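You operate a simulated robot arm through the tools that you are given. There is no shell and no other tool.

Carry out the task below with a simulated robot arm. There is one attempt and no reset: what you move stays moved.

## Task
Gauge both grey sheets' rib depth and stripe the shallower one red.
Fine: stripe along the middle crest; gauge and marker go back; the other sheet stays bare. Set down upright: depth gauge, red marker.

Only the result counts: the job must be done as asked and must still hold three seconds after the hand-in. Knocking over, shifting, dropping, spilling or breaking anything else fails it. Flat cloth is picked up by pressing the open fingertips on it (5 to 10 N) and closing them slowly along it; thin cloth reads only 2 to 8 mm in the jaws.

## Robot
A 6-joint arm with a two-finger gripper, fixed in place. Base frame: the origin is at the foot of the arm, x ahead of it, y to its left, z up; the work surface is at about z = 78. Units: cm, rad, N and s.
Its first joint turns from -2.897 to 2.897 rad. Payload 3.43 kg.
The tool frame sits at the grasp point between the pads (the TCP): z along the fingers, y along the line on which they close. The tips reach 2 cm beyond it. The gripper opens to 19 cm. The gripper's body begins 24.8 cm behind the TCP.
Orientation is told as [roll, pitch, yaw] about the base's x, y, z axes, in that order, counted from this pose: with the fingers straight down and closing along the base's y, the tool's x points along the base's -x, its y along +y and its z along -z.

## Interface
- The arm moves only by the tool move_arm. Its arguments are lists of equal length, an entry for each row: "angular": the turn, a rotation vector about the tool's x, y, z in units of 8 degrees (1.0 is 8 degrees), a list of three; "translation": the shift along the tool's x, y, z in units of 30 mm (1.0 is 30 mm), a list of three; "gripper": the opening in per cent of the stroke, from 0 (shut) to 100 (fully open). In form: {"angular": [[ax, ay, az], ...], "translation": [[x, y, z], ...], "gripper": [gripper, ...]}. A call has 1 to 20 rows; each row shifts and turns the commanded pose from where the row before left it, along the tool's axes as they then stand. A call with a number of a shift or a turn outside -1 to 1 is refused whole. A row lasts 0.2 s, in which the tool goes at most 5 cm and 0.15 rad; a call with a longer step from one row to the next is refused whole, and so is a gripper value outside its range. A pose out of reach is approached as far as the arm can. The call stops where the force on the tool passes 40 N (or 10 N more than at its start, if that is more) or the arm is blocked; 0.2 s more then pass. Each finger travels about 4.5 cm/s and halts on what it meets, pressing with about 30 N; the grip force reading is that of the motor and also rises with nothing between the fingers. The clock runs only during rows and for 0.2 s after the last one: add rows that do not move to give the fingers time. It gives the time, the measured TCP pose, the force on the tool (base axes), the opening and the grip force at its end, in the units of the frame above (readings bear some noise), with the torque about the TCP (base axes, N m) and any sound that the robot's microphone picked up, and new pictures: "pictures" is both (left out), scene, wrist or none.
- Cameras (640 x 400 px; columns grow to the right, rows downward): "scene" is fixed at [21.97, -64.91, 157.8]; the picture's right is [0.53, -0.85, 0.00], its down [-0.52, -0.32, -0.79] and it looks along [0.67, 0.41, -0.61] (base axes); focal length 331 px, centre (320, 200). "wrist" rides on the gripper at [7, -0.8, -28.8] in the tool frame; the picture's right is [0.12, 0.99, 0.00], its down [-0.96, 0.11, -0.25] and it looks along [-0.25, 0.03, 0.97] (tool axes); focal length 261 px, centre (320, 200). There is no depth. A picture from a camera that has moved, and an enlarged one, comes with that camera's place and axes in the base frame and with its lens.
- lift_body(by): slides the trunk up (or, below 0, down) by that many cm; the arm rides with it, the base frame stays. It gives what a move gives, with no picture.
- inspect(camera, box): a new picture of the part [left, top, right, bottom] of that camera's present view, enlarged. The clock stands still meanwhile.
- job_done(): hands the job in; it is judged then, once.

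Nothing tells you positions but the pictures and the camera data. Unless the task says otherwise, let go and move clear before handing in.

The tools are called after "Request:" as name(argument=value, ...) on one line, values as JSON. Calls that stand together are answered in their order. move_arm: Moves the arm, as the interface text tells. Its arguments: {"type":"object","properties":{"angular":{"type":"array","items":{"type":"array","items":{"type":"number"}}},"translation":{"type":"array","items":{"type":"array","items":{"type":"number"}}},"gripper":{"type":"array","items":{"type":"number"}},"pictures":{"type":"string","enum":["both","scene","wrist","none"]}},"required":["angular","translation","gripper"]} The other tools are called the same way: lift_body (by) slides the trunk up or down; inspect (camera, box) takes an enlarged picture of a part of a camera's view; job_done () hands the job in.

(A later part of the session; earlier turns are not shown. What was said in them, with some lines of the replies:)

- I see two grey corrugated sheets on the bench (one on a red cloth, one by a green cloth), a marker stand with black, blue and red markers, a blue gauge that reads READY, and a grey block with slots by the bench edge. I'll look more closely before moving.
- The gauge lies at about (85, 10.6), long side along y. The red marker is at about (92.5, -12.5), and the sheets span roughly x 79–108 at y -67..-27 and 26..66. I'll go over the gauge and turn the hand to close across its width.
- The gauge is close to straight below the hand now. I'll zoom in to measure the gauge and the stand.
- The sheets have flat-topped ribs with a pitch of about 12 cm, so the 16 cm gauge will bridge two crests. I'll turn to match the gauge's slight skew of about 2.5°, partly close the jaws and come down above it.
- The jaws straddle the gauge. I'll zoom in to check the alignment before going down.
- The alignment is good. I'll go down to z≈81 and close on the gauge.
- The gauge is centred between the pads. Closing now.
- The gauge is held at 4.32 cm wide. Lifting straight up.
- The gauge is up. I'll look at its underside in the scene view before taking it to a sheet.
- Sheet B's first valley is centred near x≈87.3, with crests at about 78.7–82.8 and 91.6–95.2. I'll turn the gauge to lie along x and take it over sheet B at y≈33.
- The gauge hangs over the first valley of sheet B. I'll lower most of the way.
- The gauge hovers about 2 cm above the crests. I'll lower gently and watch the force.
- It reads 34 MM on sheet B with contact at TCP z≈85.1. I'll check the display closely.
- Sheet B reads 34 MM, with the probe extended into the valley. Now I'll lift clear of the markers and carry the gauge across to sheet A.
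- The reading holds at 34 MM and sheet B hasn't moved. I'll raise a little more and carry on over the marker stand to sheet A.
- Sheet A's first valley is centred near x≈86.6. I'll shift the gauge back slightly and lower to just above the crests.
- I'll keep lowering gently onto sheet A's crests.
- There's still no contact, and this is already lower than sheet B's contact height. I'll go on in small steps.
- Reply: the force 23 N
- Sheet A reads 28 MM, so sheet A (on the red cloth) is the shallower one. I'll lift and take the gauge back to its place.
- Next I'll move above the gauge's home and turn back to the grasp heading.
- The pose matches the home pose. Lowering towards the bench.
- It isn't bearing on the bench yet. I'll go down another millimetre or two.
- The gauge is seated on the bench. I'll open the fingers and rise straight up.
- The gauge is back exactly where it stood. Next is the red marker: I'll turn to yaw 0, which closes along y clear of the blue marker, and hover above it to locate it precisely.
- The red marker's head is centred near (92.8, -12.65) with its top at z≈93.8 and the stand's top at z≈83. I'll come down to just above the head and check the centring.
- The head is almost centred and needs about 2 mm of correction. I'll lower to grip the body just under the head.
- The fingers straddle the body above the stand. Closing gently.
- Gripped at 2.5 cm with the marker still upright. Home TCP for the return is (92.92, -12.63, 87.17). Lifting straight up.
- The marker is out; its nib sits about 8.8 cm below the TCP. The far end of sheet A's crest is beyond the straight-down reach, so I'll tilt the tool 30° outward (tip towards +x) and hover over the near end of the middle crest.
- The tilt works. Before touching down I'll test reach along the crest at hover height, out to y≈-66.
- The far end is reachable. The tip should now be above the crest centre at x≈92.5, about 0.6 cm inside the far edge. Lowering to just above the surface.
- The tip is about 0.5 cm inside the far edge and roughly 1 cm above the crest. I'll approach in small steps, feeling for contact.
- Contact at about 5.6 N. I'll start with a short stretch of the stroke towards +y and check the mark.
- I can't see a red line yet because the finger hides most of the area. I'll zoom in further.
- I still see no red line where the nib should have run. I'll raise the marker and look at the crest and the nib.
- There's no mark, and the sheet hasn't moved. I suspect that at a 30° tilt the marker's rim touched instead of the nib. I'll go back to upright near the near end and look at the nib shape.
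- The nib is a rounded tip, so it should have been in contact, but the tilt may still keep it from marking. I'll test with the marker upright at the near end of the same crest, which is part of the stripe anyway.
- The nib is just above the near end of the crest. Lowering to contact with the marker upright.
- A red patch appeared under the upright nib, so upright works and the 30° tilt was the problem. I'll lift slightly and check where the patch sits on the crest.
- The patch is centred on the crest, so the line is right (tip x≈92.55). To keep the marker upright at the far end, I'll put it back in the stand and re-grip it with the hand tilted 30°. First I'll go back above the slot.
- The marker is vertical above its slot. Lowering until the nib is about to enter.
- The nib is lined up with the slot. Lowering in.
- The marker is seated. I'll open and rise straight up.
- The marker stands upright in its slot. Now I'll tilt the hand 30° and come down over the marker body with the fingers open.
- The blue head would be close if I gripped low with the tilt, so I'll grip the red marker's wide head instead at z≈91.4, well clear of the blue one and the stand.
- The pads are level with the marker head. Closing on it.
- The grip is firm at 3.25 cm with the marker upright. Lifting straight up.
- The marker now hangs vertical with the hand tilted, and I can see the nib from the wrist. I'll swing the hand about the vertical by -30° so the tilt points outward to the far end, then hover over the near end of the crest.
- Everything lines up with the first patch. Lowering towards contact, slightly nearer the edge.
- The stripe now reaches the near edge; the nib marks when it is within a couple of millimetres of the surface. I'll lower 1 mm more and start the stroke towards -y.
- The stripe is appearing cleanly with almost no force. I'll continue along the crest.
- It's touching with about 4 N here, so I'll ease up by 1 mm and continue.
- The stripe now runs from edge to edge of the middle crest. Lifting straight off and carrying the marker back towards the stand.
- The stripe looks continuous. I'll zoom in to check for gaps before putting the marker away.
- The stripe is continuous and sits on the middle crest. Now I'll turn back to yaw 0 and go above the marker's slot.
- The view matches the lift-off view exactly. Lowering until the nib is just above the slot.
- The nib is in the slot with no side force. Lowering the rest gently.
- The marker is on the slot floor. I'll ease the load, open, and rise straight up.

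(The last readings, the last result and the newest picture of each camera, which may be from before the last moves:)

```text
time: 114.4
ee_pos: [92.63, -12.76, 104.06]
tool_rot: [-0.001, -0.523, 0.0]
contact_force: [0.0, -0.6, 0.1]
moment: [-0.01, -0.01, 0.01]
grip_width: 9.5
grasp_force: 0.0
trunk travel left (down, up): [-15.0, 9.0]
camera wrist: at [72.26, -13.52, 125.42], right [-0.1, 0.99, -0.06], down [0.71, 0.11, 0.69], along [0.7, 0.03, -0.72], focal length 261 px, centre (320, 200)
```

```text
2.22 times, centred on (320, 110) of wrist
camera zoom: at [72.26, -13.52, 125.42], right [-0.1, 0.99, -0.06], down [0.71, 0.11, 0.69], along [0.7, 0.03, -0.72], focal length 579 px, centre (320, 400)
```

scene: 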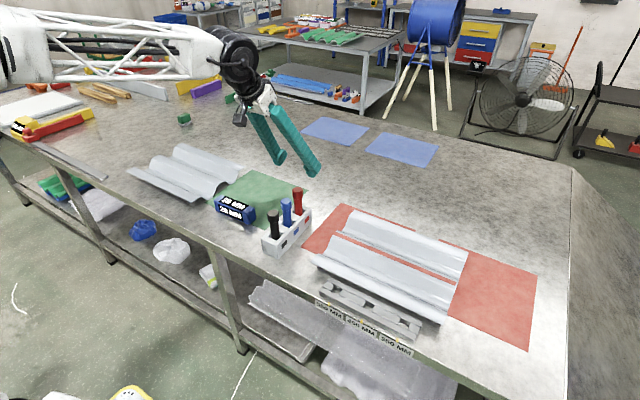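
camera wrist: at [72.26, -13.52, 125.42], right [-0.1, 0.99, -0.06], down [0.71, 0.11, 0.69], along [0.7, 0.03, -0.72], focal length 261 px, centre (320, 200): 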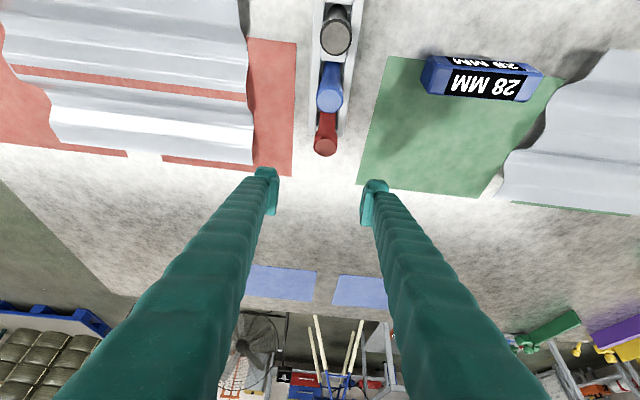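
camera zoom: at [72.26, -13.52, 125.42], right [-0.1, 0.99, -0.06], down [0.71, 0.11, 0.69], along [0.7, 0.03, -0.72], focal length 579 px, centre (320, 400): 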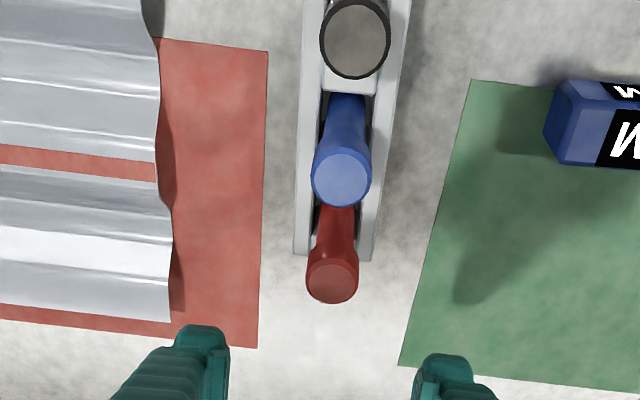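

The red marker stands back in its slot. I'll straighten the hand, move well clear, and do a last check of everything.

Request:
move_arm(angular=[[0, 0, 0], [0, 0, 0], [0, 0.9375, 0], [0, 0.9375, 0], [0, 0.9375, 0], [0, 0.9375, 0], [0, 0, 0], [0, 0, 0], [0, 0, 0], [0, 0, 0]], translation=[[-0.5, 0, -0.866], [-0.5, 0, -0.866], [0, 0, 0], [0, 0, 0], [0, 0, 0], [0, 0, 0], [0.5, 0.6, -0.6], [0.5, 0.6, -0.6], [0.3, 0.6, 0], [0, 0, 0]], gripper=[50, 50, 50, 50, 50, 50, 50, 50, 50, 50])

Request:
inspect(camera="scene", box=[200, 170, 340, 270])

Request:
inspect(camera="scene", box=[110, 130, 270, 230])

Request:
inspect(camera="scene", box=[290, 190, 550, 370])

Request:
inspect(camera="wrist", box=[0, 40, 640, 300])

```text
time: 116.6
ee_pos: [88.84, -7.44, 113.65]
tool_rot: [0.001, 0.001, -0.001]
contact_force: [-0.1, 0.0, 0.4]
moment: [0.01, 0.01, -0.02]
grip_width: 9.52
grasp_force: 0.1
trunk travel left (down, up): [-15.0, 9.0]
camera wrist: at [81.84, -8.07, 142.38], right [-0.12, 0.99, 0.0], down [0.96, 0.11, 0.25], along [0.25, 0.03, -0.97], focal length 261 px, centre (320, 200)
```

scene: 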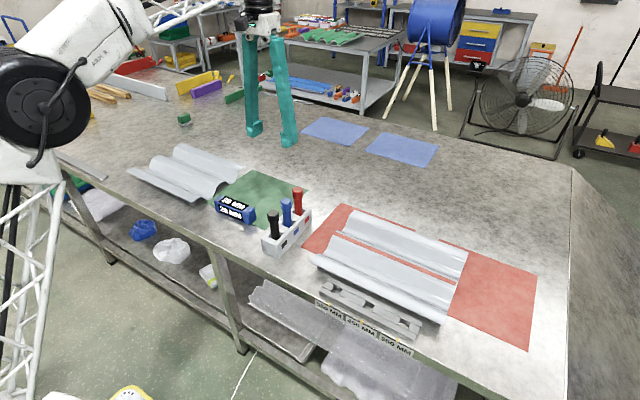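
wrist: 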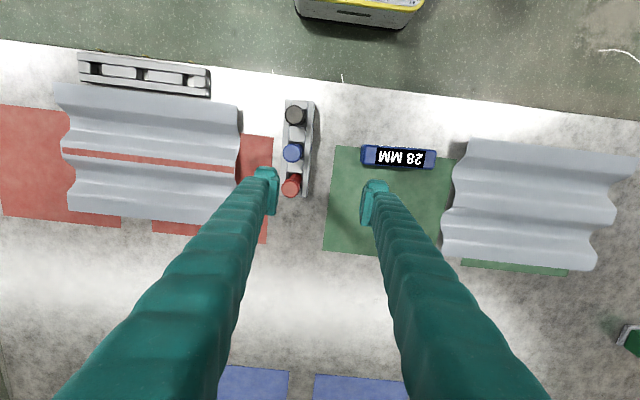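

```text
4.00 times, centred on (270, 220) of scene
camera zoom: at [21.97, -64.91, 157.8], right [0.53, -0.85, 0.0], down [-0.52, -0.32, -0.79], along [0.67, 0.41, -0.61], focal length 1324 px, centre (520, 120)
```

zoom: 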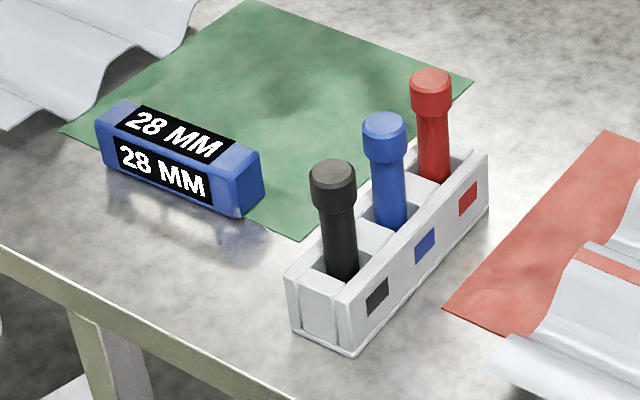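

```text
4.00 times, centred on (190, 180) of scene
camera zoom: at [21.97, -64.91, 157.8], right [0.53, -0.85, 0.0], down [-0.52, -0.32, -0.79], along [0.67, 0.41, -0.61], focal length 1324 px, centre (840, 280)
```

zoom: 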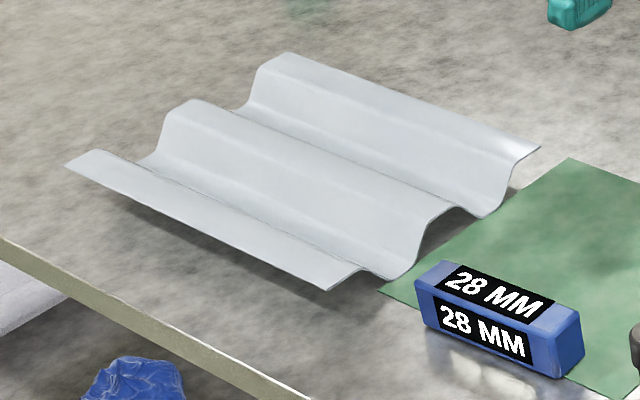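

```text
2.22 times, centred on (420, 280) of scene
camera zoom: at [21.97, -64.91, 157.8], right [0.53, -0.85, 0.0], down [-0.52, -0.32, -0.79], along [0.67, 0.41, -0.61], focal length 735 px, centre (98, 22)
```

zoom: 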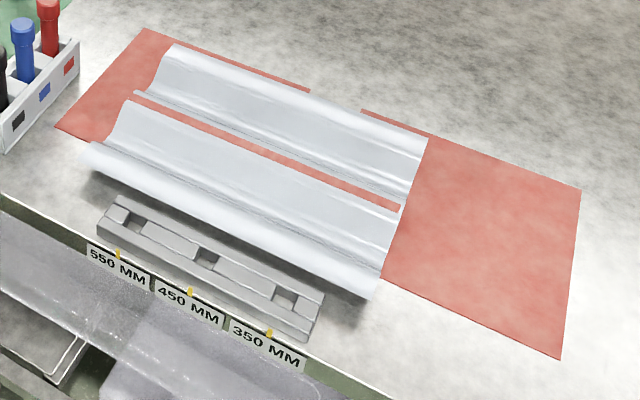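

```text
1.00 times, centred on (320, 170) of wrist (not enlarged: the box is as wide or as high as the picture)
camera zoom: at [81.84, -8.07, 142.38], right [-0.12, 0.99, 0.0], down [0.96, 0.11, 0.25], along [0.25, 0.03, -0.97], focal length 261 px, centre (320, 230)
```

zoom: 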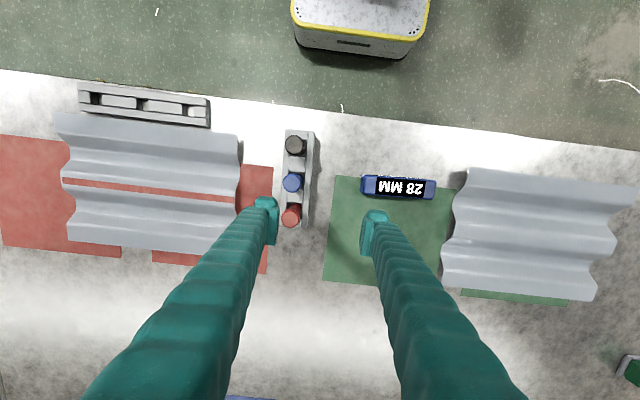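

Both sheets, the stand, the gauge and the marker are where they started. Sheet A (28 MM) carries a full-length red stripe on its middle crest, sheet B (34 MM) is bare, and the hand is clear. Handing in.

Request:
job_done()

```text
The job is handed in.
```

I gauged both grey sheets and handed the job in. The sheet on the red cloth is the shallower one, so it got the red stripe.

| Sheet | Rib depth | Stripe |
|---|---|---|
| On the red cloth | 28 mm | Red, unbroken along the middle crest; ends a few millimetres short of the far edge |
| By the green cloth | 34 mm | None, left bare |

My first stroke, with the marker tilted 30°, left no mark. I put the marker back in its stand, picked it up again so it stayed upright, and drew the stripe that way.

The gauge is back in its place and the red marker is upright in its slot. The final pictures show the sheets, the stand and the other markers where they started.
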